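You operate a simulated robot arm through the tools that you are given. There is no shell and no other tool.

The job below is to be done with a simulated two-armed robot. You get a single attempt, and the scene is never put back.

JOB
Feed a filter into the blue-striped box, set it on the clamped mould.
Fine: clamp the mould before the box goes on; feed slide back; the other boxes stay.

It is judged by the outcome, as a careful person would: the job done as asked, and still so three seconds after it is handed in. It fails if anything else is knocked over, pushed out of place, dropped, spilled or broken.

ROBOT AND FRAMES
Two 6-joint arms with two-finger parallel grippers on one trunk that stands fixed in place. Base frame: the origin is at the foot of the trunk, x ahead of it, y to its left, z up; the work surface is at about z = 94. Units: cm, rad, N and s.
The left shoulder is at [28, 18.5, 120.5], the right one opposite. With the tool pointing down near the work surface each hand reaches from about 56 to 94 cm from the base axis, measured 20 degrees to its own side. Payload 1.57 kg a hand.
The tool frame of a hand sits at the grasp point between the pads (the TCP): z along the fingers, y along the line on which they close. The tips reach 3 cm beyond it. Largest opening 8 cm; finger width 1.7, thickness 1.2; the body of the gripper, 4 by 8.2 cm, starts 8 cm behind the TCP.
Orientation is that of the tool frame in the base frame, as [roll, pitch, yaw] about the fixed x, y, z axes, in that order (R = Rz(yaw) Ry(pitch) Rx(roll)). With the fingers straight down and closing along the base's y, the tool's x points along the base's -x, its y along +y and its z along -z.

CONTROLS
- The arms move only by the tool step_arm. It takes "left_increments", "right_increments" or both (then of equal length, played together; a hand with none holds still); each is text: rows parted by semicolons, each of 7 numbers parted by spaces: the shift along the tool's x, y, z in cm, then the turn, a rotation vector about the tool's x, y, z in rad, then the finger opening in cm, from 0 to 8. In form: tx ty tz rx ry rz grip; .... A call has 1 to 20 rows; each row shifts and turns the commanded pose from where the row before left it, along the tool's axes as they then stand. A row lasts 0.2 s, in which the tool goes at most 5 cm and 0.15 rad; a call with a longer step from one row to the next is refused whole, and so is a gripper value outside its range. Where a pose cannot be reached the arm comes as near as it can. A force on the tool above 40 N (or 10 N above the force at the start of the call, whichever is more), or a blocked arm, ends the call early, and 0.2 s more pass. The fingers move at their own pace (about 15.3 cm/s each) and stop on an object; they squeeze with about 26 N. The grip force told is the motor's: it shows also when the fingers shut on nothing. Time passes only in rows, and 0.2 s behind the last, so rows that do not move let the fingers close. The reply holds the time, the measured pose of the TCP, the force on the tool along the base axes, the opening and the grip force, in the units named above and with some noise, with the torque about the TCP (base axes, N m) and any sound that the robot's microphone picked up.
- Cameras (640 x 400 px; columns grow to the right, rows downward): "scene" is now at [23.67, 1.13, 164.26]; the picture's right is [0.15, -0.99, 0.00], its down [-0.76, -0.12, -0.64] and it looks along [0.63, 0.10, -0.77] (base axes); focal length 314 px, centre (320, 200). "left" rides on the left gripper at [7.2, 0.7, -12.2] in its tool frame; the picture's right is [-0.09, 1.00, 0.00], its down [-0.84, -0.08, -0.54] and it looks along [-0.54, -0.05, 0.84] (tool axes); focal length 238 px, centre (320, 200). "right" rides on the right gripper at [7.2, -0.7, -12.2] in its tool frame; the picture's right is [0.09, 1.00, 0.00], its down [-0.84, 0.08, -0.54] and it looks along [-0.54, 0.05, 0.84] (tool axes); focal length 238 px, centre (320, 200). There is no depth. A picture from a camera that has moved, and an enlarged one, comes with that camera's place and axes in the base frame and with its lens.
- get_image(camera): a new picture of that camera. It takes no simulated time.
- move_column(by): slides the trunk up (or, below 0, down) by that many cm; the arms and the scene camera ride with it, the base frame stays. It gives what a move gives, with no picture.
- turn_head(pan, tilt): turns the head with the scene camera to pan (to the left, within 1.501 rad either way) and tilt (down, from -0.506 to 1.204), counted from straight ahead of the robot. It gives what a move gives.
- enlarge(camera, box): a new picture of the part [left, top, right, bottom] of that camera's present view, enlarged. It takes no simulated time.
- close_job(): hands the job in; it is judged then, once.

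Places have to be worked out from the pictures, the camera data and where the tool is seen. Open the grippers and draw the arms clear of the work before you hand the job in, unless the task says otherwise.

The tools are called after "Call:" as name(argument=value, ...) on one line, values as JSON. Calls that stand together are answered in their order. step_arm: Moves the arms, as the interface text tells. Its arguments: {"type":"object","properties":{"left_increments":{"type":"string"},"right_increments":{"type":"string"}},"required":[]} The other tools are called the same way: move_column (by) moves the trunk up or down; turn_head (pan, tilt) turns the head that bears the scene camera; get_image (camera) takes a picture; enlarge (camera, box) takes an enlarged picture of a part of a camera's view; close_job () hands the job in.

At the start:

```text
t: 0.0
left_position: [50.15, 34.55, 133.36]
left_orientation: [3.14, 0.001, -3.142]
left_force: [1.4, -0.6, 0.3]
left_moment: [0.01, 0.01, -0.02]
left_grip_width: 7.99
left_finger_force: 0.1
right_position: [58.57, -16.39, 137.98]
right_orientation: [3.141, -0.001, 3.141]
right_force: [-0.4, 0.8, 1.1]
right_moment: [-0.02, -0.02, 0.01]
right_grip_width: 8.01
right_finger_force: 0.2
trunk travel left (down, up): [-90.0, 9.0]
head pan, tilt (commanded): [0.152, 0.876]
```

scene: 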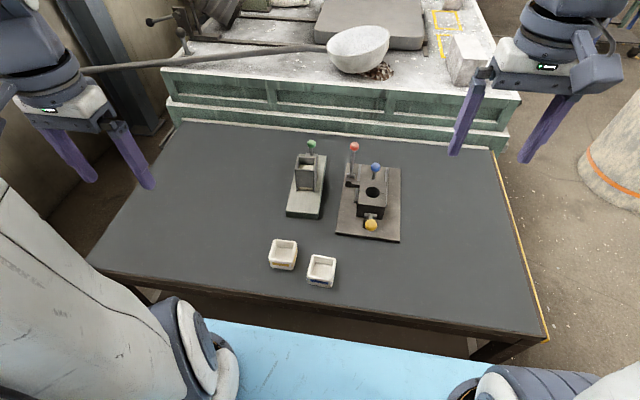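
right: 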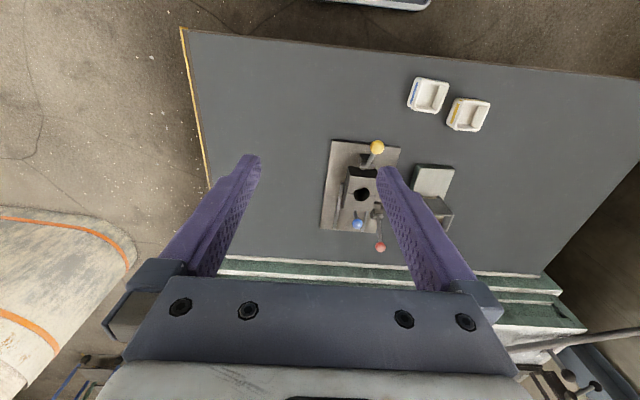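
left: 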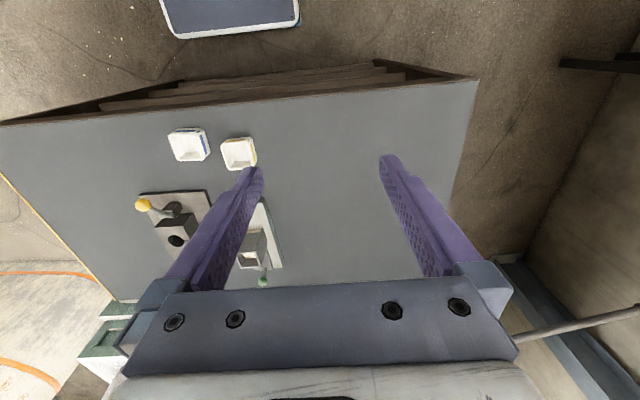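

I start by taking enlarged views of the two fixtures and the boxes to understand the mechanism.

Call:
enlarge(camera="scene", box=[260, 130, 420, 230])

Call:
enlarge(camera="scene", box=[250, 220, 350, 300])

Call:
enlarge(camera="right", box=[310, 60, 510, 260])

Call:
enlarge(camera="left", box=[110, 110, 310, 310])

```text
4.00 times, centred on (340, 180) of scene
camera zoom: at [23.67, 1.13, 164.26], right [0.15, -0.99, 0.0], down [-0.76, -0.12, -0.64], along [0.63, 0.1, -0.77], focal length 1255 px, centre (240, 280)
```

zoom: 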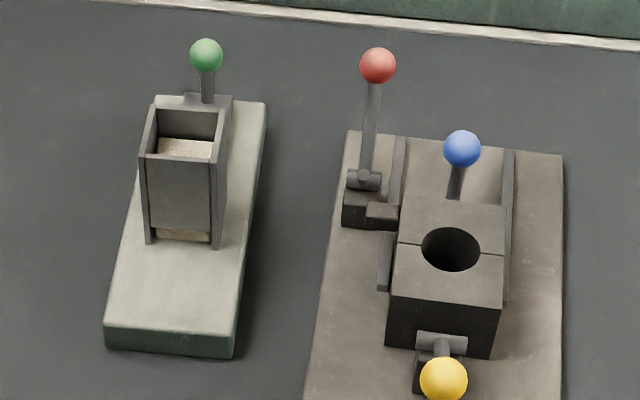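

```text
5.00 times, centred on (300, 260) of scene
camera zoom: at [23.67, 1.13, 164.26], right [0.15, -0.99, 0.0], down [-0.76, -0.12, -0.64], along [0.63, 0.1, -0.77], focal length 1569 px, centre (420, -100)
```

zoom: 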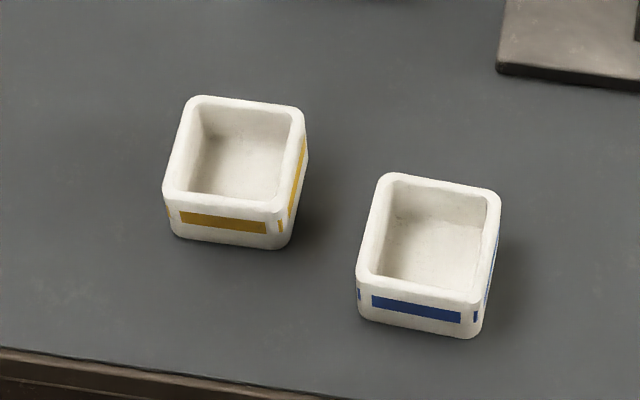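

```text
2.00 times, centred on (410, 160) of right
camera zoom: at [51.49, -17.07, 150.02], right [-0.09, 1.0, 0.0], down [0.84, 0.08, 0.54], along [0.54, 0.05, -0.84], focal length 477 px, centre (140, 280)
```

zoom: 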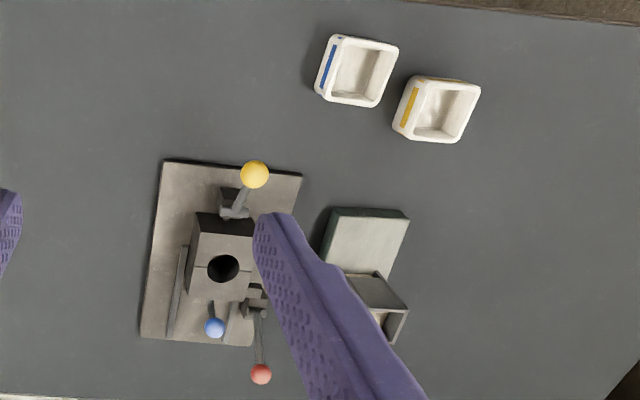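

```text
2.00 times, centred on (210, 210) of left
camera zoom: at [42.96, 35.34, 145.55], right [0.09, 1.0, 0.0], down [0.84, -0.08, 0.54], along [0.54, -0.05, -0.84], focal length 477 px, centre (540, 180)
```

zoom: 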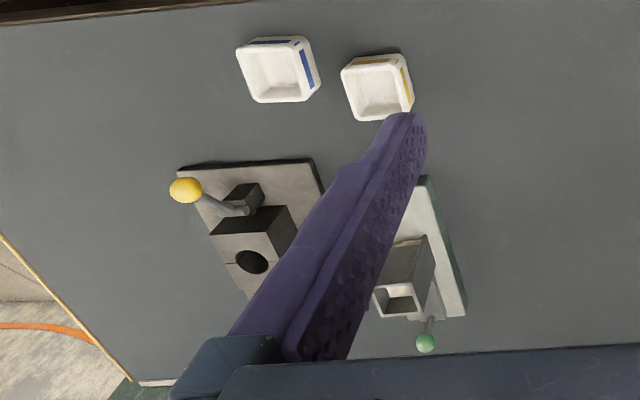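

The feeder (green knob, hopper) is around x 74–98, y 10–18; the mould fixture around x 70–90, y −13–4; the blue-striped box near (58, 6). I move both hands closer, well above everything, to look through their cameras.

Call:
step_arm(left_increments="-2.3 -2.2 1.9 0 0 0 8; -2.3 -2.2 1.9 0 0 0 8; -2.3 -2.2 1.9 0 0 0 8; -2.3 -2.2 1.9 0 0 0 8; -2.3 -2.2 1.9 0 0 0 8; -2.3 -2.2 1.9 0 0 0 8; 0 0 0 0 0 0 8", right_increments="-1.33 1.67 3 0 0 0 8; -1.33 1.67 3 0 0 0 8; -1.33 1.67 3 0 0 0 8; -1.33 1.67 3 0 0 0 8; -1.33 1.67 3 0 0 0 8; -1.33 1.67 3 0 0 0 8; 0 0 0 0 0 0 8")

Call:
get_image(camera="left")

Call:
get_image(camera="right")

Call:
get_image(camera="scene")

```text
t: 1.6
left_position: [64.03, 21.32, 121.97]
left_orientation: [3.141, 0.0, -3.141]
left_force: [0.1, -1.1, 0.1]
left_moment: [0.01, -0.03, -0.01]
left_grip_width: 7.95
left_finger_force: 0.1
right_position: [66.67, -6.45, 119.75]
right_orientation: [3.141, 0.001, -3.141]
right_force: [-0.1, -0.1, 0.0]
right_moment: [-0.01, 0.01, -0.01]
right_grip_width: 7.99
right_finger_force: 0.0
trunk travel left (down, up): [-90.0, 9.0]
head pan, tilt (commanded): [0.152, 0.876]
```

```text
taken
camera left: at [56.82, 22.02, 134.03], right [0.09, 1.0, 0.0], down [0.84, -0.08, 0.54], along [0.54, -0.05, -0.84], focal length 238 px, centre (320, 200)
```

left: 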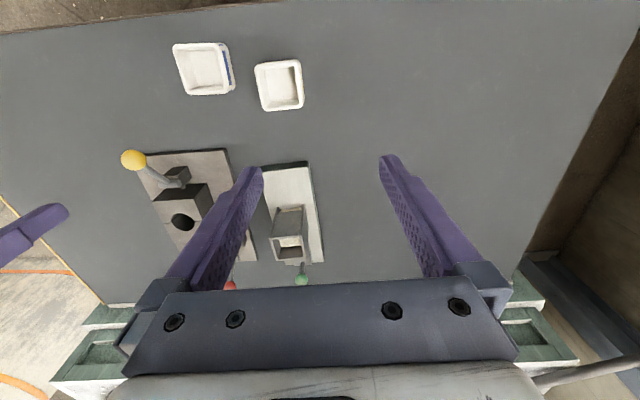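

```text
taken
camera right: at [59.51, -7.0, 131.94], right [-0.09, 1.0, 0.0], down [0.84, 0.08, 0.54], along [0.54, 0.05, -0.84], focal length 238 px, centre (320, 200)
```

right: 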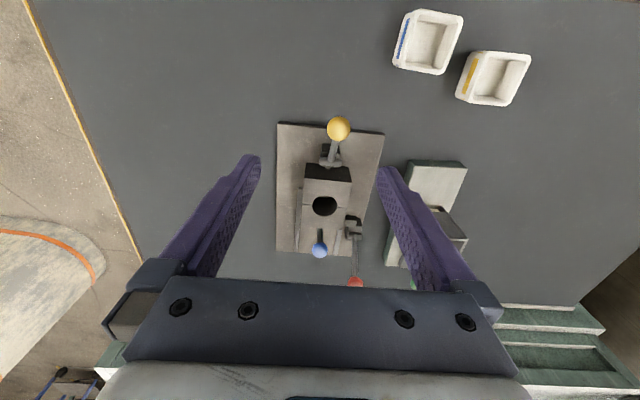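

```text
taken
camera scene: at [23.73, 1.13, 164.25], right [0.15, -0.99, 0.0], down [-0.76, -0.12, -0.64], along [0.63, 0.1, -0.77], focal length 314 px, centre (320, 200)
```

scene: 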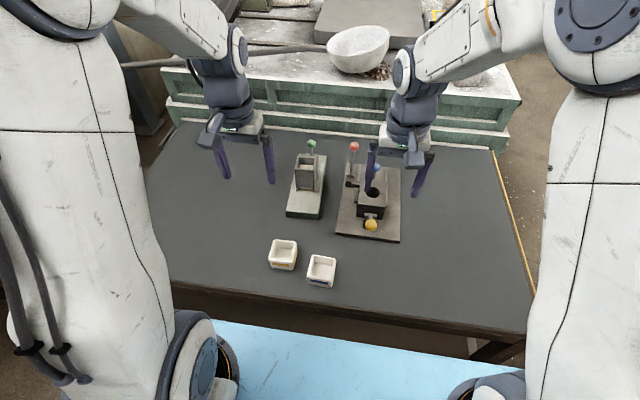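

Both cameras see the fixtures from above; I enlarge the mould and the feeder.

Call:
enlarge(camera="right", box=[260, 100, 400, 290])

Call:
enlarge(camera="left", box=[240, 140, 340, 290])

Call:
enlarge(camera="left", box=[110, 130, 260, 300])

Call:
enlarge(camera="scene", box=[280, 130, 340, 230])

```text
2.11 times, centred on (330, 195) of right
camera zoom: at [59.51, -7.0, 131.94], right [-0.09, 1.0, 0.0], down [0.84, 0.08, 0.54], along [0.54, 0.05, -0.84], focal length 502 px, centre (299, 210)
```

zoom: 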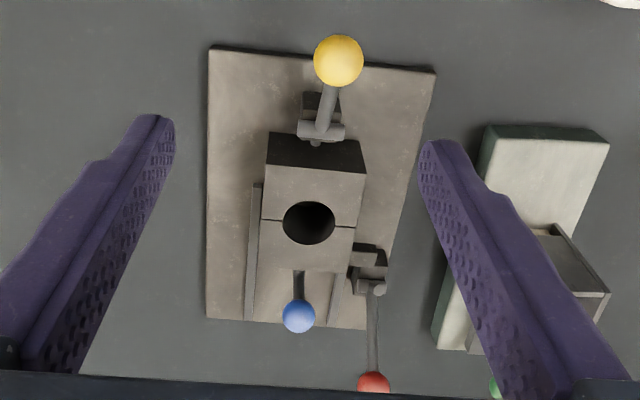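

```text
2.67 times, centred on (290, 215) of left
camera zoom: at [56.82, 22.02, 134.03], right [0.09, 1.0, 0.0], down [0.84, -0.08, 0.54], along [0.54, -0.05, -0.84], focal length 636 px, centre (400, 160)
```

zoom: 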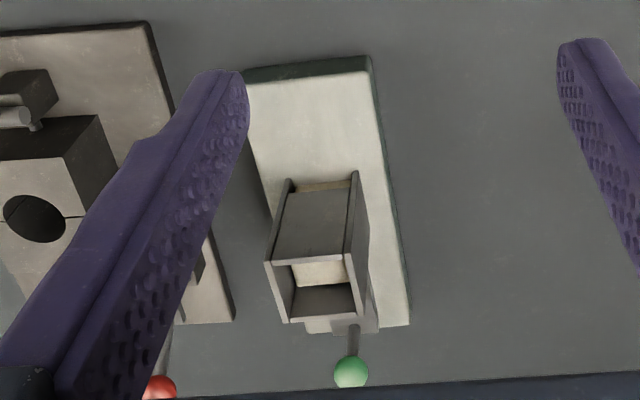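

```text
2.35 times, centred on (185, 215) of left
camera zoom: at [56.82, 22.02, 134.03], right [0.09, 1.0, 0.0], down [0.84, -0.08, 0.54], along [0.54, -0.05, -0.84], focal length 561 px, centre (638, 165)
```

zoom: 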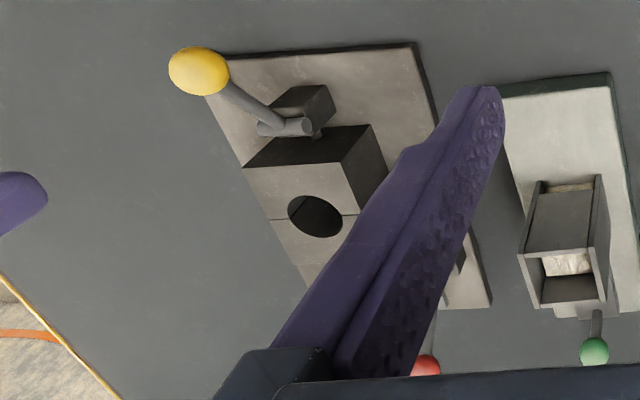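

```text
4.00 times, centred on (310, 180) of scene
camera zoom: at [23.73, 1.13, 164.25], right [0.15, -0.99, 0.0], down [-0.76, -0.12, -0.64], along [0.63, 0.1, -0.77], focal length 1255 px, centre (360, 280)
```

zoom: 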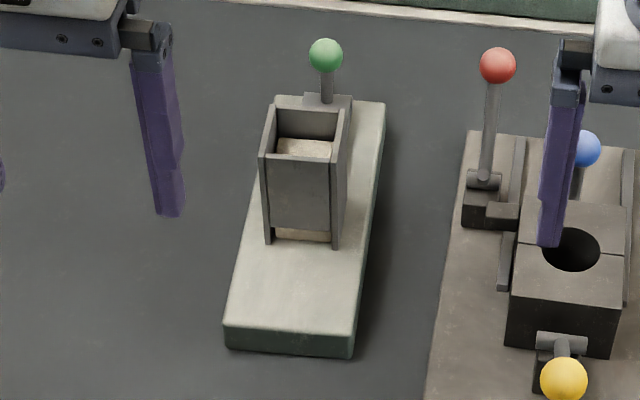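

The filters sit at the hopper's bottom near the base plate, so I need a low, level view. I bring the left hand in front of the feeder, high enough to clear the boxes, and tilt it so its camera looks almost horizontally.

Call:
step_arm(left_increments="-0.5 -1.75 3 0 0 0 8; -0.5 -1.75 3 0 0 0 8; -0.5 -1.75 3 0 0 0 8; -0.5 -1.75 3 0 0 0 8; 0 0 0 0 -0.13 0 8; 0 0 0 0 -0.13 0 8; 0 0 0 0 -0.13 0 8; 0 0 0 0 -0.13 0 8; 0 0 0 0 -0.13 0 8; 0 0 0 0 -0.13 0 8; 0 0 0 0 0 0 8")

Call:
get_image(camera="left")

Call:
get_image(camera="scene")

```text
t: 4.0
left_position: [67.85, 14.14, 109.58]
left_orientation: [-3.141, 0.781, 3.141]
left_force: [-0.3, 0.0, 1.3]
left_moment: [0.02, 0.01, 0.0]
left_grip_width: 8.01
left_finger_force: 0.0
left hand out of reach, approached as far as the arm can: row 7, 10
right_position: [66.57, -6.25, 119.87]
right_orientation: [3.141, 0.001, -3.141]
right_force: [-0.1, 0.0, -0.3]
right_moment: [0.0, 0.02, 0.02]
right_grip_width: 7.99
right_finger_force: 0.2
trunk travel left (down, up): [-90.0, 9.0]
head pan, tilt (commanded): [0.152, 0.876]
```

```text
taken
camera left: at [54.13, 14.83, 113.17], right [0.07, 1.0, 0.07], down [0.21, -0.08, 0.97], along [0.97, -0.05, -0.22], focal length 238 px, centre (320, 200)
```

left: 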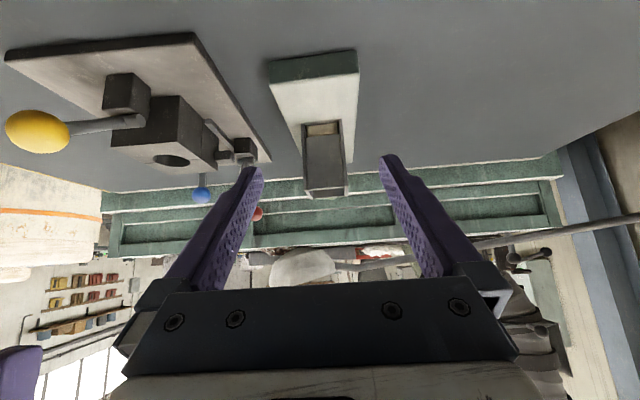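

```text
taken
camera scene: at [23.7, 1.12, 164.25], right [0.15, -0.99, 0.0], down [-0.76, -0.12, -0.64], along [0.63, 0.1, -0.77], focal length 314 px, centre (320, 200)
```

scene: 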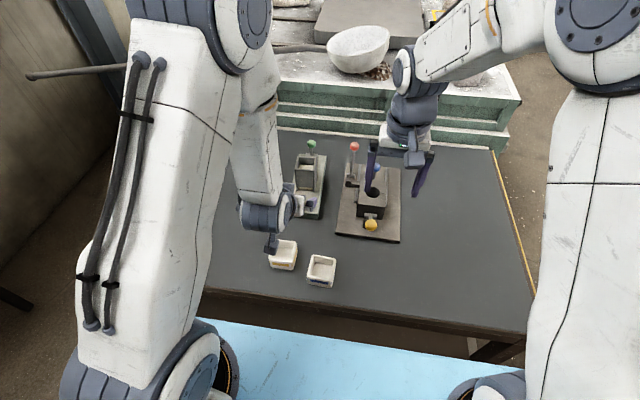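

Call:
enlarge(camera="left", box=[250, 40, 380, 210])

Call:
enlarge(camera="left", box=[0, 30, 270, 220])

```text
2.35 times, centred on (315, 125) of left
camera zoom: at [54.13, 14.83, 113.17], right [0.07, 1.0, 0.07], down [0.21, -0.08, 0.97], along [0.97, -0.05, -0.22], focal length 561 px, centre (332, 376)
```

zoom: 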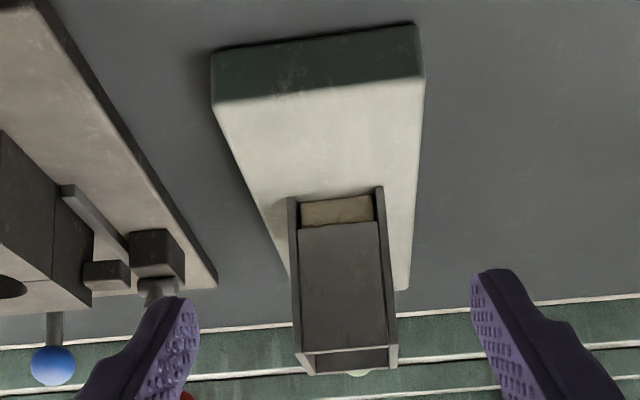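

```text
2.11 times, centred on (135, 125) of left
camera zoom: at [54.13, 14.83, 113.17], right [0.07, 1.0, 0.07], down [0.21, -0.08, 0.97], along [0.97, -0.05, -0.22], focal length 502 px, centre (710, 358)
```

zoom: 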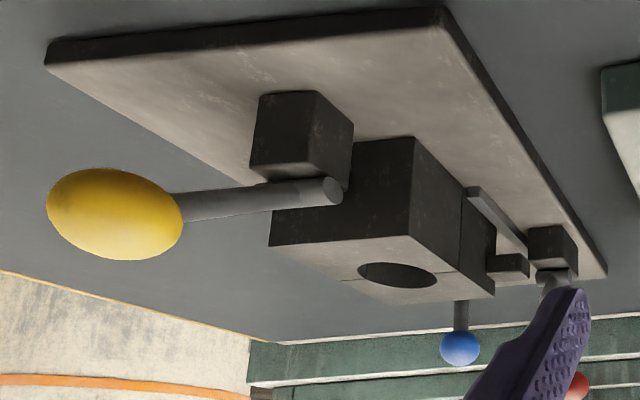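

The feeder base top is about z 96.5 with the filter slot at that level (hopper front x≈82, y≈11.7–16.9). I enlarge the slot and the boxes further to measure filter and box sizes.

Call:
enlarge(camera="left", box=[295, 105, 355, 205])

Call:
enlarge(camera="scene", box=[295, 245, 345, 295])

Call:
enlarge(camera="right", box=[380, 0, 540, 120])

```text
4.00 times, centred on (325, 155) of left
camera zoom: at [54.13, 14.83, 113.17], right [0.07, 1.0, 0.07], down [0.21, -0.08, 0.97], along [0.97, -0.05, -0.22], focal length 953 px, centre (300, 380)
```

zoom: 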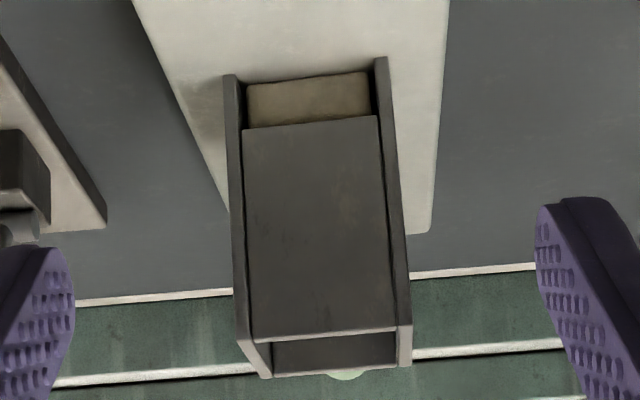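

```text
8.00 times, centred on (320, 270) of scene
camera zoom: at [23.7, 1.12, 164.25], right [0.15, -0.99, 0.0], down [-0.76, -0.12, -0.64], along [0.63, 0.1, -0.77], focal length 2510 px, centre (320, -360)
```

zoom: 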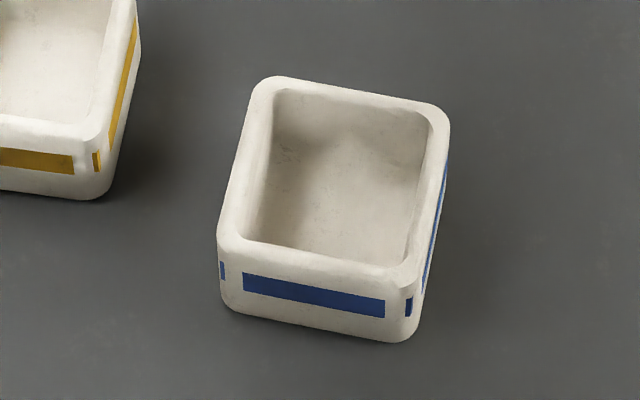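

```text
3.33 times, centred on (460, 60) of right
camera zoom: at [59.46, -7.03, 131.98], right [-0.09, 1.0, 0.0], down [0.84, 0.08, 0.54], along [0.54, 0.05, -0.84], focal length 794 px, centre (-147, 667)
```

zoom: 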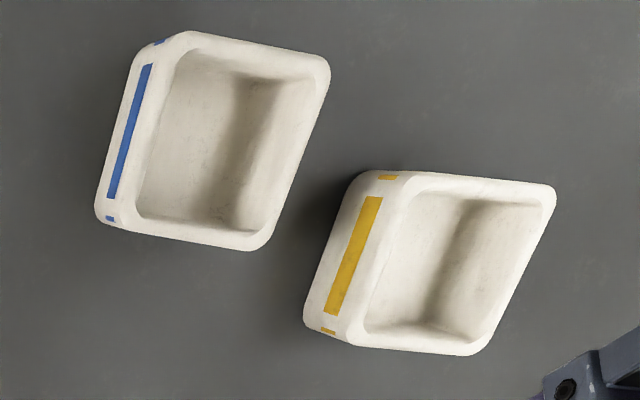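

The box measures about 5.5×5.5×4 cm, the filter about 4×4×1.5 cm. Now I back the left hand away and use the right hand's camera, tilted, to understand the mould's red, blue and yellow handles.

Call:
step_arm(left_increments="0 0 0 0 0.13 0 8; 0 0 0 0 0.13 0 8; 0 0 0 0 0.13 0 8; 0 0 0 0 0.13 0 8; 0 0 0 0 0.13 0 8; 0 0 0 0 0.13 0 8; 0.5 3 -3 0 0 0 8; 0.5 3 -3 0 0 0 8; 0.5 3 -3 0 0 0 8; 0.5 3 -3 0 0 0 8", right_increments="0 -1.5 0 0 0 0 8; 0 -1.5 0 0 0 0 8; 0 -1.5 2 0 0 0 8; 0 -1.5 2 0 0 0 8; 0 0 2 0 -0.1 0 8; 0 0 0 0 -0.13 0 8; 0 0 0 0 -0.13 0 8; 0 0 0 0 -0.13 0 8; 0 0 0 0 -0.13 0 8; 0 0 0 0 -0.13 0 8")

Call:
get_image(camera="right")

Call:
get_image(camera="scene")

```text
t: 6.2
left_position: [65.53, 26.21, 121.86]
left_orientation: [-3.142, -0.001, 3.141]
left_force: [-0.4, 0.4, 1.0]
left_moment: [-0.02, -0.01, 0.01]
left_grip_width: 8.02
left_finger_force: 0.1
left hand out of reach, approached as far as the arm can: row 4
right_position: [67.33, -12.16, 113.88]
right_orientation: [3.133, 0.742, 3.139]
right_force: [0.9, 0.1, -0.6]
right_moment: [-0.02, 0.04, 0.0]
right_grip_width: 7.99
right_finger_force: 0.1
right hand out of reach, approached as far as the arm can: row 8, 9, 10
trunk travel left (down, up): [-90.0, 9.0]
head pan, tilt (commanded): [0.152, 0.876]
```

```text
taken
camera right: at [53.83, -12.77, 117.92], right [-0.07, 1.0, -0.06], down [0.25, 0.07, 0.97], along [0.97, 0.05, -0.25], focal length 238 px, centre (320, 200)
```

right: 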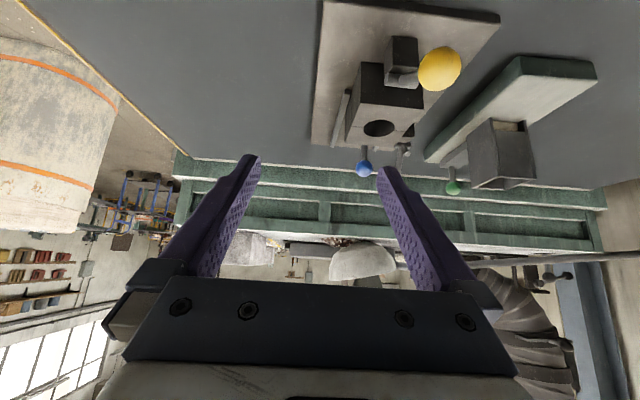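

```text
taken
camera scene: at [23.69, 1.12, 164.25], right [0.15, -0.99, 0.0], down [-0.76, -0.12, -0.64], along [0.63, 0.1, -0.77], focal length 314 px, centre (320, 200)
```

scene: 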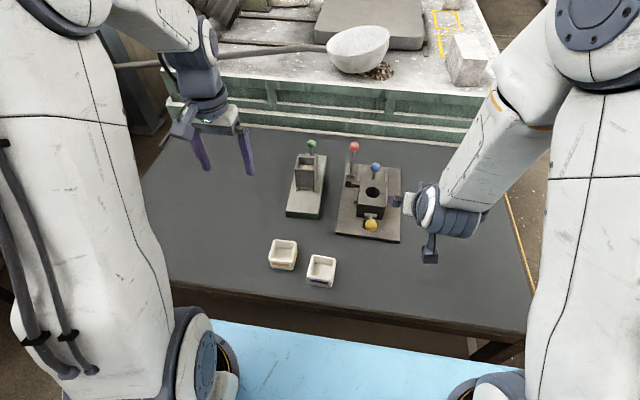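

Call:
enlarge(camera="right", box=[300, 0, 500, 190])

Call:
enlarge(camera="right", box=[330, 80, 430, 190])

Call:
enlarge(camera="scene", box=[330, 135, 410, 245])

Call:
enlarge(camera="scene", box=[340, 140, 390, 200])

```text
2.11 times, centred on (400, 95) of right
camera zoom: at [53.83, -12.77, 117.92], right [-0.07, 1.0, -0.06], down [0.25, 0.07, 0.97], along [0.97, 0.05, -0.25], focal length 502 px, centre (152, 421)
```

zoom: 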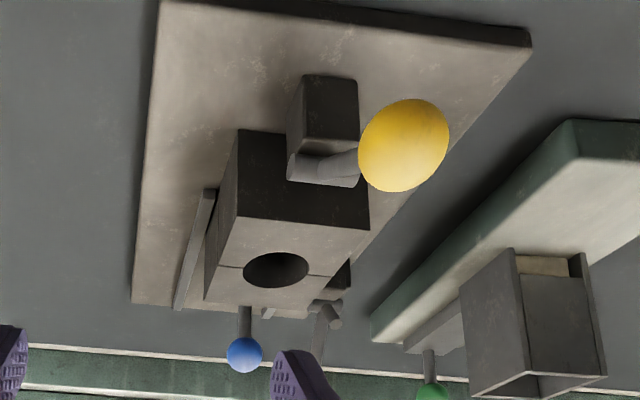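

```text
3.64 times, centred on (380, 135) of right
camera zoom: at [53.83, -12.77, 117.92], right [-0.07, 1.0, -0.06], down [0.25, 0.07, 0.97], along [0.97, 0.05, -0.25], focal length 867 px, centre (102, 436)
```

zoom: 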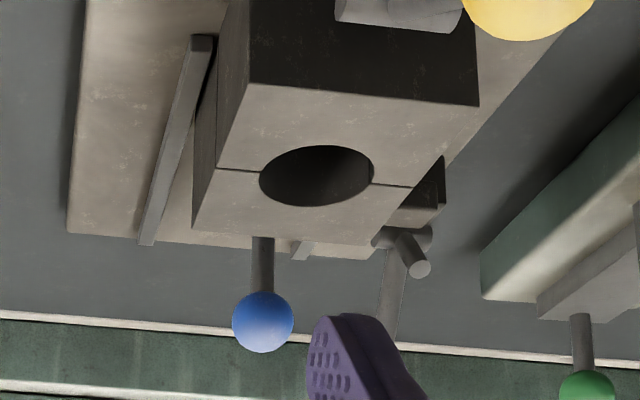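

```text
3.64 times, centred on (370, 190) of scene
camera zoom: at [23.69, 1.12, 164.25], right [0.15, -0.99, 0.0], down [-0.76, -0.12, -0.64], along [0.63, 0.1, -0.77], focal length 1141 px, centre (138, 236)
```

zoom: 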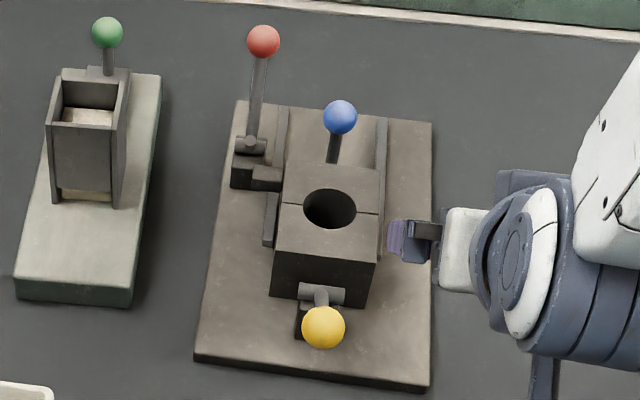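

```text
6.67 times, centred on (365, 170) of scene
camera zoom: at [23.69, 1.12, 164.25], right [0.15, -0.99, 0.0], down [-0.76, -0.12, -0.64], along [0.63, 0.1, -0.77], focal length 2092 px, centre (20, 400)
```

zoom: 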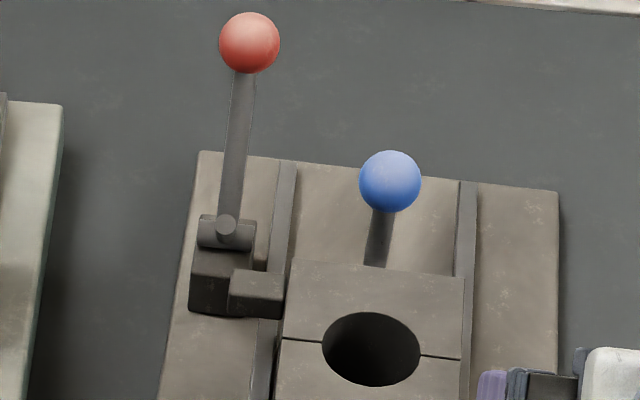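

Estimated: yellow lever hub (74.1, −4.5, 99) with knob at (67.5, −4.1, 103.9); red hub (87, 1.9, 100) with knob (92, 1.9, 106.3); blue knob (87.3, −4.5, 103.9); mould top z≈101.2, x 75.7–84.7, y −7.95…−0.85. I zoom more closely on the mechanisms.

Call:
enlarge(camera="scene", box=[342, 160, 372, 195])

Call:
enlarge(camera="scene", box=[350, 200, 390, 240])

Call:
enlarge(camera="right", box=[370, 20, 470, 110])

Call:
get_image(camera="left")

```text
11.43 times, centred on (357, 178) of scene
camera zoom: at [23.69, 1.12, 164.25], right [0.15, -0.99, 0.0], down [-0.76, -0.12, -0.64], along [0.63, 0.1, -0.77], focal length 3586 px, centre (-103, 457)
```

zoom: 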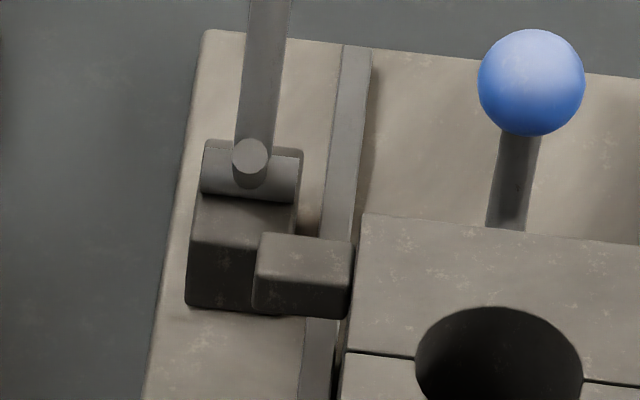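

```text
10.00 times, centred on (370, 220) of scene
camera zoom: at [23.69, 1.12, 164.25], right [0.15, -0.99, 0.0], down [-0.76, -0.12, -0.64], along [0.63, 0.1, -0.77], focal length 3138 px, centre (-180, 0)
```

zoom: 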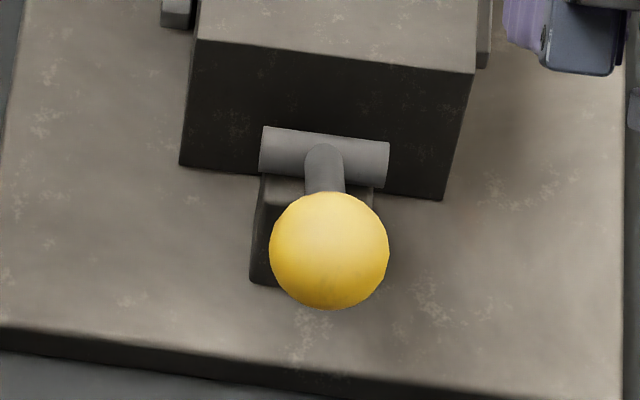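

```text
4.44 times, centred on (420, 65) of right
camera zoom: at [53.83, -12.77, 117.92], right [-0.07, 1.0, -0.06], down [0.25, 0.07, 0.97], along [0.97, 0.05, -0.25], focal length 1059 px, centre (-124, 800)
```

zoom: 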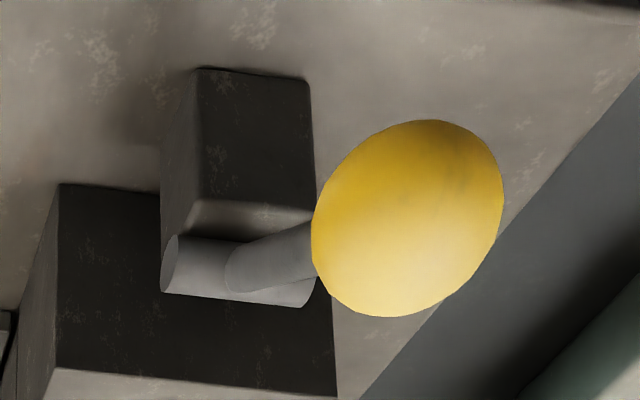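

```text
taken
camera left: at [58.37, 26.93, 134.02], right [0.09, 1.0, 0.0], down [0.84, -0.08, 0.54], along [0.54, -0.05, -0.84], focal length 238 px, centre (320, 200)
```

left: 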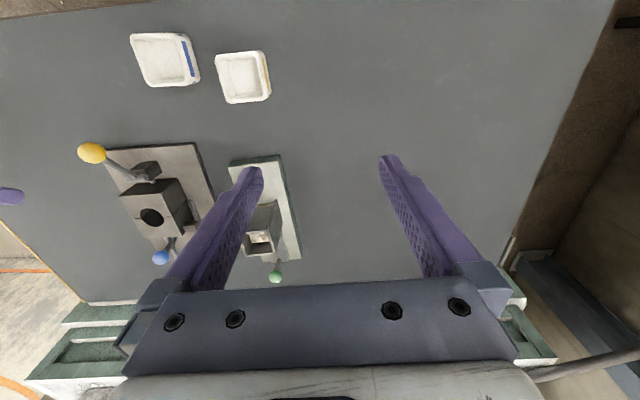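

The red lever has a pad next to the rear half's left face, the yellow one sits in front of the front half; I need to see which is the clamp. I retract the right hand and yaw the left hand by 90° so its camera can look at the mould from the left.

Call:
step_arm(left_increments="0 0 0 0 0 0.143 8; 0 0 0 0 0 0.143 8; 0 0 0 0 0 0.143 8; 0 0 0 0 0 0.143 8; 0 0 0 0 0 0.143 8; 0 0 0 0 0 0.143 8; 0 0 0 0 0 0.143 8; 0 0 0 0 0 0.143 8; 0 0 0 0 0 0.143 8; 0 0 0 0 0 0.143 8; 0 0 0 0 0 0.143 8", right_increments="0 0 0 0 0.12 0 8; 0 0 0 0 0.12 0 8; 0 0 0 0 0.12 0 8; 0 0 0 0 0.12 0 8; 0 0 0 0 0.12 0 8; 0 0 0 0 0.12 0 8; 0 0 0 0 0.03 0 8; 1 -2 -2 0 0 0 8; 1 -2 -2 0 0 0 8; 1 -2 -2 0 0 0 8; 1 -2 -2 0 0 0 8")

Call:
step_arm(left_increments="-2 3.4 1 0 0 0 8; -2 3.4 1 0 0 0 8; -2 3.4 1 0 0 0 8; -2 3.4 1 0 0 0 8; -2 3.4 1 0 0 0 8; -2 3.4 1 0 0 0 8; 0 0 0 0 0 0 8")

Call:
get_image(camera="left")

Call:
get_image(camera="scene")

```text
t: 8.6
left_position: [65.76, 26.0, 121.76]
left_orientation: [3.141, 0.0, 1.567]
left_force: [-0.8, 1.1, 0.6]
left_moment: [0.03, 0.01, 0.01]
left_grip_width: 8.01
left_finger_force: 0.1
right_position: [60.92, -19.58, 119.01]
right_orientation: [-3.05, 0.242, 3.127]
right_force: [0.1, -0.4, 0.1]
right_moment: [0.0, -0.02, -0.01]
right_grip_width: 8.01
right_finger_force: 0.1
right hand out of reach, approached as far as the arm can: row 3, 4, 5, 9, 10, 11
trunk travel left (down, up): [-90.0, 9.0]
head pan, tilt (commanded): [0.152, 0.876]
```

```text
t: 10.2
left_position: [86.34, 13.75, 115.63]
left_orientation: [-3.139, -0.001, 1.57]
left_force: [0.1, 0.3, -1.1]
left_moment: [-0.02, 0.01, -0.02]
left_grip_width: 8.0
left_finger_force: 0.1
right_position: [61.11, -19.61, 119.02]
right_orientation: [-3.049, 0.24, 3.128]
right_force: [1.1, -0.4, -0.2]
right_moment: [-0.02, -0.03, 0.02]
right_grip_width: 7.97
right_finger_force: 0.1
trunk travel left (down, up): [-90.0, 9.0]
head pan, tilt (commanded): [0.152, 0.876]
```

```text
taken
camera left: at [87.04, 20.97, 127.78], right [1.0, -0.09, 0.0], down [-0.08, -0.84, 0.54], along [-0.05, -0.54, -0.84], focal length 238 px, centre (320, 200)
```

left: 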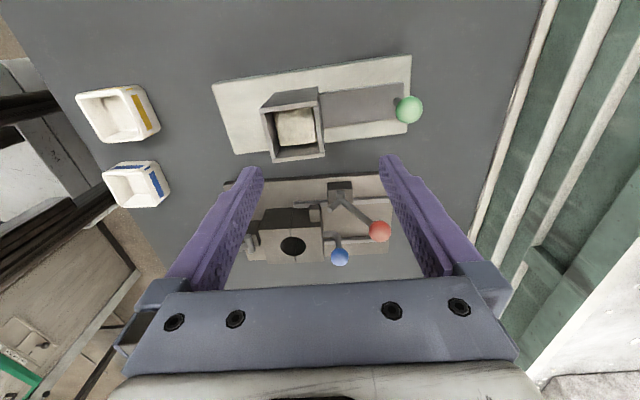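

```text
taken
camera scene: at [23.71, 1.11, 164.25], right [0.15, -0.99, 0.0], down [-0.76, -0.12, -0.64], along [0.63, 0.1, -0.77], focal length 314 px, centre (320, 200)
```

scene: 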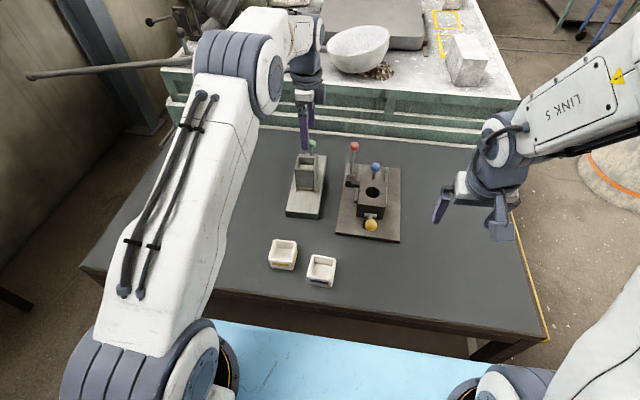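

This side view shows the feeder's slide plate behind the hopper and the mould. I enlarge both.

Call:
enlarge(camera="left", box=[230, 170, 400, 275])

Call:
enlarge(camera="left", box=[200, 40, 440, 180])

Call:
enlarge(camera="left", box=[300, 170, 400, 240])

```text
3.76 times, centred on (315, 222) of left
camera zoom: at [87.04, 20.97, 127.78], right [1.0, -0.09, 0.0], down [-0.08, -0.84, 0.54], along [-0.05, -0.54, -0.84], focal length 897 px, centre (339, 115)
```

zoom: 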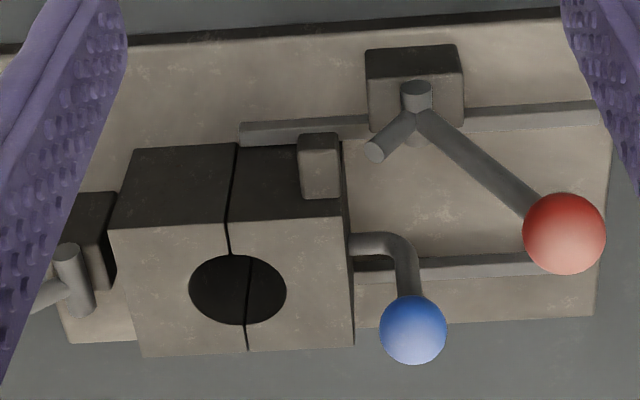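

```text
2.67 times, centred on (320, 110) of left
camera zoom: at [87.04, 20.97, 127.78], right [1.0, -0.09, 0.0], down [-0.08, -0.84, 0.54], along [-0.05, -0.54, -0.84], focal length 636 px, centre (320, 440)
```

zoom: 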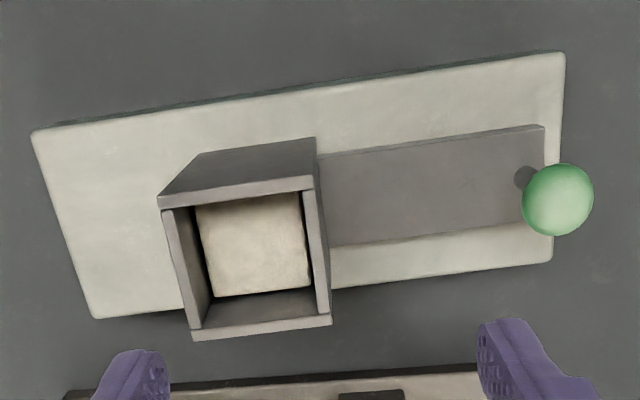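

```text
5.71 times, centred on (350, 205) of left
camera zoom: at [87.04, 20.97, 127.78], right [1.0, -0.09, 0.0], down [-0.08, -0.84, 0.54], along [-0.05, -0.54, -0.84], focal length 1362 px, centre (149, 171)
```

zoom: 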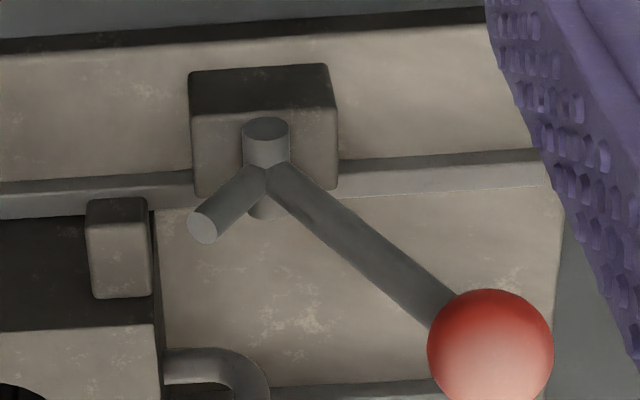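

Now it is clear: the red two-armed lever is the clamp (its short arm will press behind the lug on the moving rear half when the handle is swung up and toward the robot); blue only slides the half; the feeder slide is an 8.5 cm plate with its knob at about (95.4, 14.8, 103). I turn the left hand back, tilt it forward 0.4 rad for reach and go above the red knob.

Call:
step_arm(left_increments="0 0 0 0 0 -0.143 6; 0 0 0 0 0 -0.143 6; 0 0 0 0 0 -0.143 6; 0 0 0 0 0 -0.143 6; 0 0 0 0 0 -0.143 6; 0 0 0 0 0 -0.143 6; 0 0 0 0 0 -0.143 6; 0 0 0 0 0 -0.143 6; 0 0 0 0 0 -0.143 6; 0 0 0 0 0 -0.143 6; 0 0 0 0 0 -0.143 6; 0 0 0 0 -0.133 0 6; 0 0 0 0 -0.133 0 6; 0 0 0 0 -0.134 0 6; 0 0 0 0 0 0 6")

Call:
step_arm(left_increments="-1.2 -2.96 0.94 0 0 0 6; -1.2 -2.96 0.94 0 0 0 6; -1.2 -2.96 0.94 0 0 0 6; -1.2 -2.96 0.94 0 0 0 6; 0 0 0 0 0 0 6; 0 0 0 0 0 0 6")

Call:
get_image(camera="left")

Call:
get_image(camera="scene")

```text
t: 13.4
left_position: [86.14, 13.95, 115.63]
left_orientation: [-3.14, 0.402, 3.141]
left_force: [-0.1, -0.7, 0.5]
left_moment: [0.02, -0.01, -0.01]
left_grip_width: 6.01
left_finger_force: 0.0
right_position: [60.98, -19.39, 118.76]
right_orientation: [-3.049, 0.242, 3.126]
right_force: [-0.4, 0.4, 0.7]
right_moment: [0.0, 0.01, -0.03]
right_grip_width: 8.02
right_finger_force: 0.0
trunk travel left (down, up): [-90.0, 9.0]
head pan, tilt (commanded): [0.152, 0.876]
```

```text
t: 14.8
left_position: [92.06, 2.14, 113.91]
left_orientation: [-3.141, 0.4, -3.139]
left_force: [0.9, -0.3, 0.5]
left_moment: [0.01, 0.03, 0.02]
left_grip_width: 5.98
left_finger_force: 0.1
right_position: [60.92, -19.37, 119.01]
right_orientation: [-3.05, 0.241, 3.124]
right_force: [-0.2, 0.2, -0.7]
right_moment: [0.02, -0.02, 0.0]
right_grip_width: 7.99
right_finger_force: 0.0
trunk travel left (down, up): [-90.0, 9.0]
head pan, tilt (commanded): [0.152, 0.876]
```

```text
taken
camera left: at [80.78, 2.81, 122.4], right [0.08, 1.0, 0.04], down [0.56, -0.08, 0.82], along [0.82, -0.05, -0.56], focal length 238 px, centre (320, 200)
```

left: 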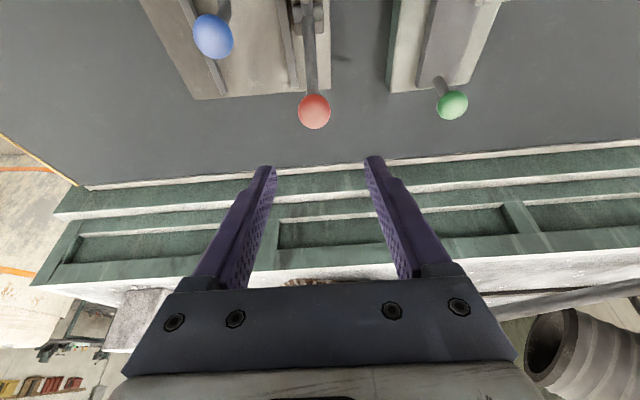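

```text
taken
camera scene: at [23.66, 1.13, 164.26], right [0.15, -0.99, 0.0], down [-0.76, -0.12, -0.64], along [0.63, 0.1, -0.77], focal length 314 px, centre (320, 200)
```

scene: 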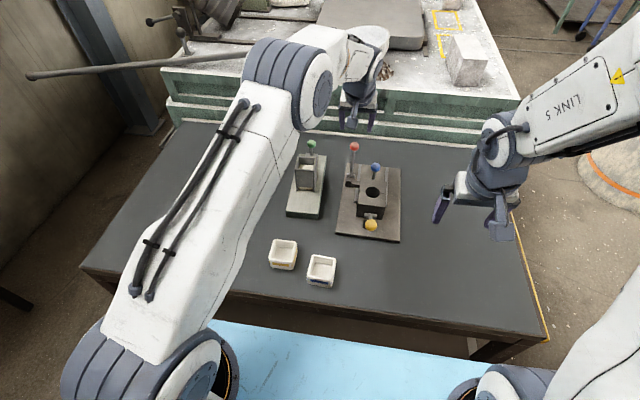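

The red knob is at about (92.1, 1.95, 106.3). I lower the open hand straight down so the knob sits between the pads.

Call:
step_arm(left_increments="0.99 -0.06 2.33 0 0 0 6; 0.99 -0.06 2.33 0 0 0 6; 0.98 -0.06 2.33 0 0 0 6; 0 0 0 0 0 0 6")

Call:
get_image(camera="left")

Call:
enlarge(camera="scene", box=[320, 90, 400, 190])

```text
t: 15.8
left_position: [91.95, 1.96, 106.36]
left_orientation: [-3.14, 0.4, 3.14]
left_force: [-0.6, 0.5, 1.9]
left_moment: [0.01, -0.02, -0.01]
left_grip_width: 6.01
left_finger_force: 0.1
right_position: [60.99, -19.57, 118.98]
right_orientation: [-3.049, 0.239, 3.126]
right_force: [0.0, 0.6, -0.2]
right_moment: [-0.01, 0.01, -0.02]
right_grip_width: 7.99
right_finger_force: 0.1
trunk travel left (down, up): [-90.0, 9.0]
head pan, tilt (commanded): [0.152, 0.876]
```

```text
taken
camera left: at [80.65, 2.63, 114.8], right [0.09, 1.0, 0.04], down [0.56, -0.08, 0.83], along [0.82, -0.05, -0.56], focal length 238 px, centre (320, 200)
```

left: 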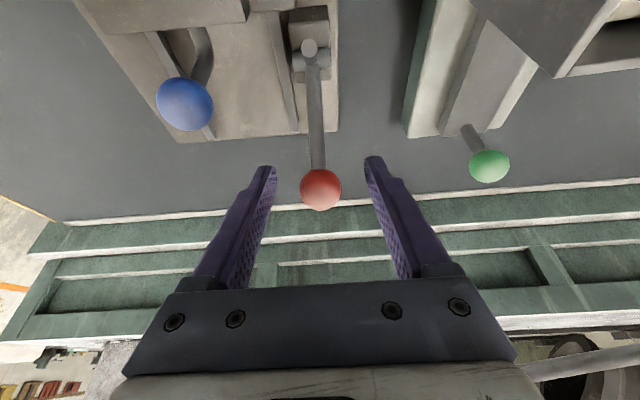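

```text
4.00 times, centred on (360, 140) of scene
camera zoom: at [23.68, 1.12, 164.25], right [0.15, -0.99, 0.0], down [-0.76, -0.12, -0.64], along [0.63, 0.1, -0.77], focal length 1255 px, centre (160, 440)
```

zoom: 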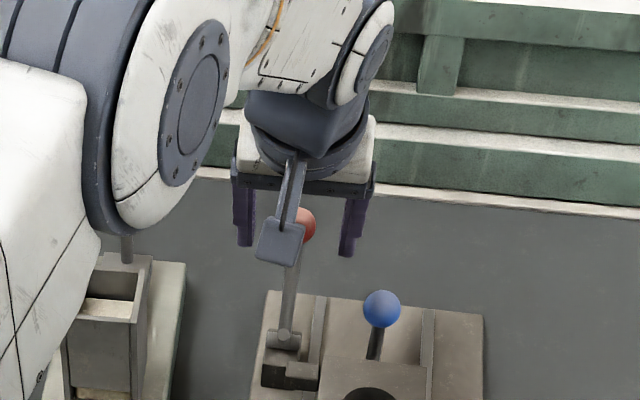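

The knob is centred between the pads. I close on it and make the first small part of the arc toward the robot, watching the force.

Call:
step_arm(left_increments="0 0 0 0 0 0 2; 0 0 0 0 0 0 2; 0 0 0 0 0 0 2; 0.356 0 -0.378 0 0 0 2; 0.356 0 -0.379 0 0 0 2; 0.578 0 -0.445 0 0 0 2; 0.577 0 -0.444 0 0 0 2; 0 0 0 0 0 0 2")

Call:
get_image(camera="left")

```text
t: 17.6
left_position: [89.55, 1.96, 107.11]
left_orientation: [3.141, 0.398, 3.141]
left_force: [-1.3, -5.3, 3.3]
left_moment: [0.0, 0.21, -0.03]
left_grip_width: 2.54
left_finger_force: 26.0
right_position: [61.04, -19.54, 118.95]
right_orientation: [-3.049, 0.24, 3.129]
right_force: [0.4, 0.2, -0.7]
right_moment: [0.01, 0.02, -0.01]
right_grip_width: 7.99
right_finger_force: 0.0
trunk travel left (down, up): [-90.0, 9.0]
head pan, tilt (commanded): [0.152, 0.876]
```

```text
taken
camera left: at [78.18, 2.65, 115.6], right [0.08, 1.0, 0.04], down [0.56, -0.08, 0.82], along [0.82, -0.05, -0.57], focal length 238 px, centre (320, 200)
```

left: 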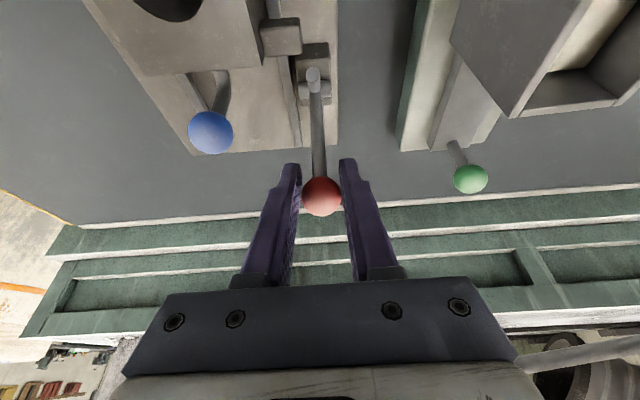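

The knob is held (2.5 cm) and the lever follows with low force. I continue along the arc past upright.

Call:
step_arm(left_increments="0.638 0 -0.34 0 0 0 2; 0.638 0 -0.34 0 0 0 2; 0.688 0 -0.22 0 0 0 2; 0.689 0 -0.22 0 0 0 2; 0 0 0 0 0 0 2")

Call:
get_image(camera="left")

Call:
enlarge(camera="scene", box=[330, 110, 400, 200])

```text
t: 18.8
left_position: [86.81, 2.09, 107.08]
left_orientation: [3.141, 0.401, 3.141]
left_force: [0.3, -0.1, 0.1]
left_moment: [0.01, 0.02, -0.01]
left_grip_width: 2.03
left_finger_force: 0.0
right_position: [60.83, -19.53, 118.87]
right_orientation: [-3.05, 0.24, 3.128]
right_force: [0.0, 0.2, 0.1]
right_moment: [0.0, -0.02, 0.01]
right_grip_width: 8.01
right_finger_force: 0.1
trunk travel left (down, up): [-90.0, 9.0]
head pan, tilt (commanded): [0.152, 0.876]
```

```text
taken
camera left: at [75.39, 2.74, 115.59], right [0.08, 1.0, 0.04], down [0.56, -0.08, 0.82], along [0.82, -0.05, -0.56], focal length 238 px, centre (320, 200)
```

left: 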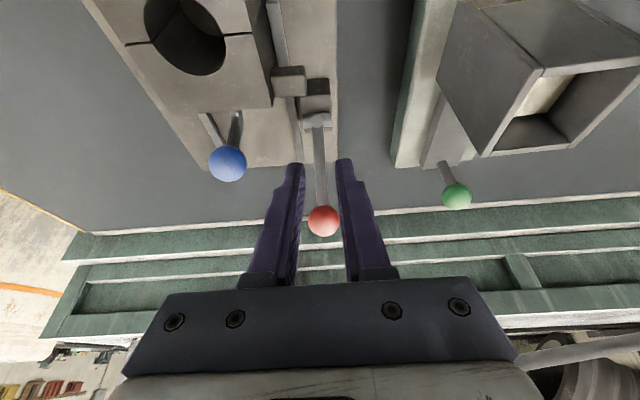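

```text
4.44 times, centred on (365, 155) of scene
camera zoom: at [23.66, 1.12, 164.26], right [0.15, -0.99, 0.0], down [-0.76, -0.12, -0.64], along [0.63, 0.1, -0.77], focal length 1394 px, centre (120, 400)
```

zoom: 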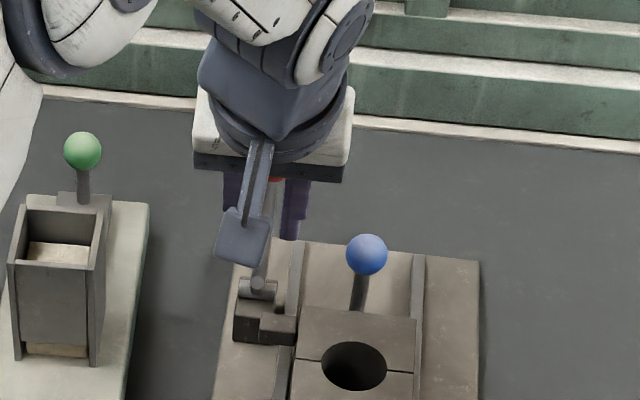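

The knob slipped out between the pads (grip now empty, knob at about (91, 1.9, 106.7)). I'll instead hook it from behind with the fingers set 1.4 cm apart; first I lift and move beyond the knob.

Call:
step_arm(left_increments="-1.17 0 -2.77 0 0 0 1.4; -1.17 0 -2.77 0 0 0 1.4; -2.2 -0.08 0.93 0 0 0 1.4; -2.2 0 0.93 0 0 0 1.4; -2.2 0 0.93 0 0 0 1.4; 0 0 0 0 0 0 1.4; 0 0 0 0 0 0 1.4")

Call:
get_image(camera="left")

Call:
enlarge(camera="scene", box=[330, 110, 400, 200])

```text
t: 20.4
left_position: [93.85, 1.98, 113.06]
left_orientation: [3.141, 0.4, -3.141]
left_force: [0.2, 0.1, 0.5]
left_moment: [-0.01, 0.03, 0.0]
left_grip_width: 1.38
left_finger_force: 0.1
right_position: [60.97, -19.46, 118.9]
right_orientation: [-3.047, 0.242, 3.128]
right_force: [0.7, -0.1, 0.0]
right_moment: [0.01, -0.04, 0.01]
right_grip_width: 7.99
right_finger_force: 0.0
trunk travel left (down, up): [-90.0, 9.0]
head pan, tilt (commanded): [0.152, 0.876]
```

```text
taken
camera left: at [82.48, 2.6, 121.59], right [0.08, 1.0, 0.04], down [0.56, -0.08, 0.82], along [0.82, -0.05, -0.56], focal length 238 px, centre (320, 200)
```

left: 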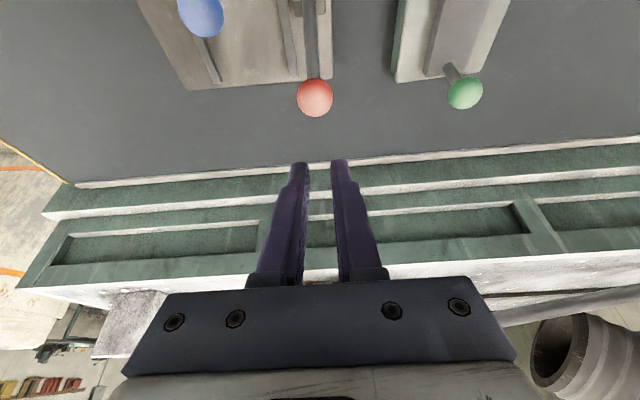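

```text
4.44 times, centred on (365, 155) of scene
camera zoom: at [23.66, 1.12, 164.26], right [0.15, -0.99, 0.0], down [-0.76, -0.12, -0.64], along [0.63, 0.1, -0.77], focal length 1394 px, centre (120, 400)
```

zoom: 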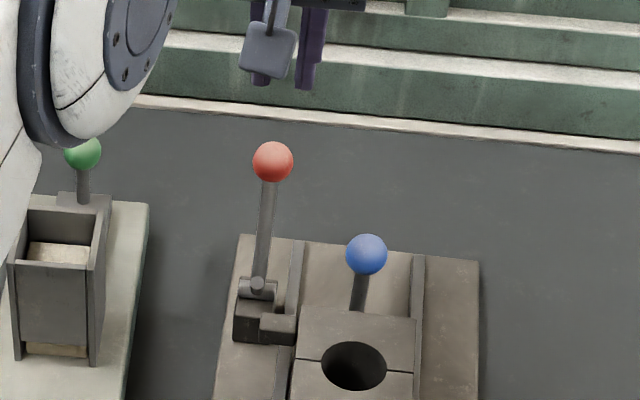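

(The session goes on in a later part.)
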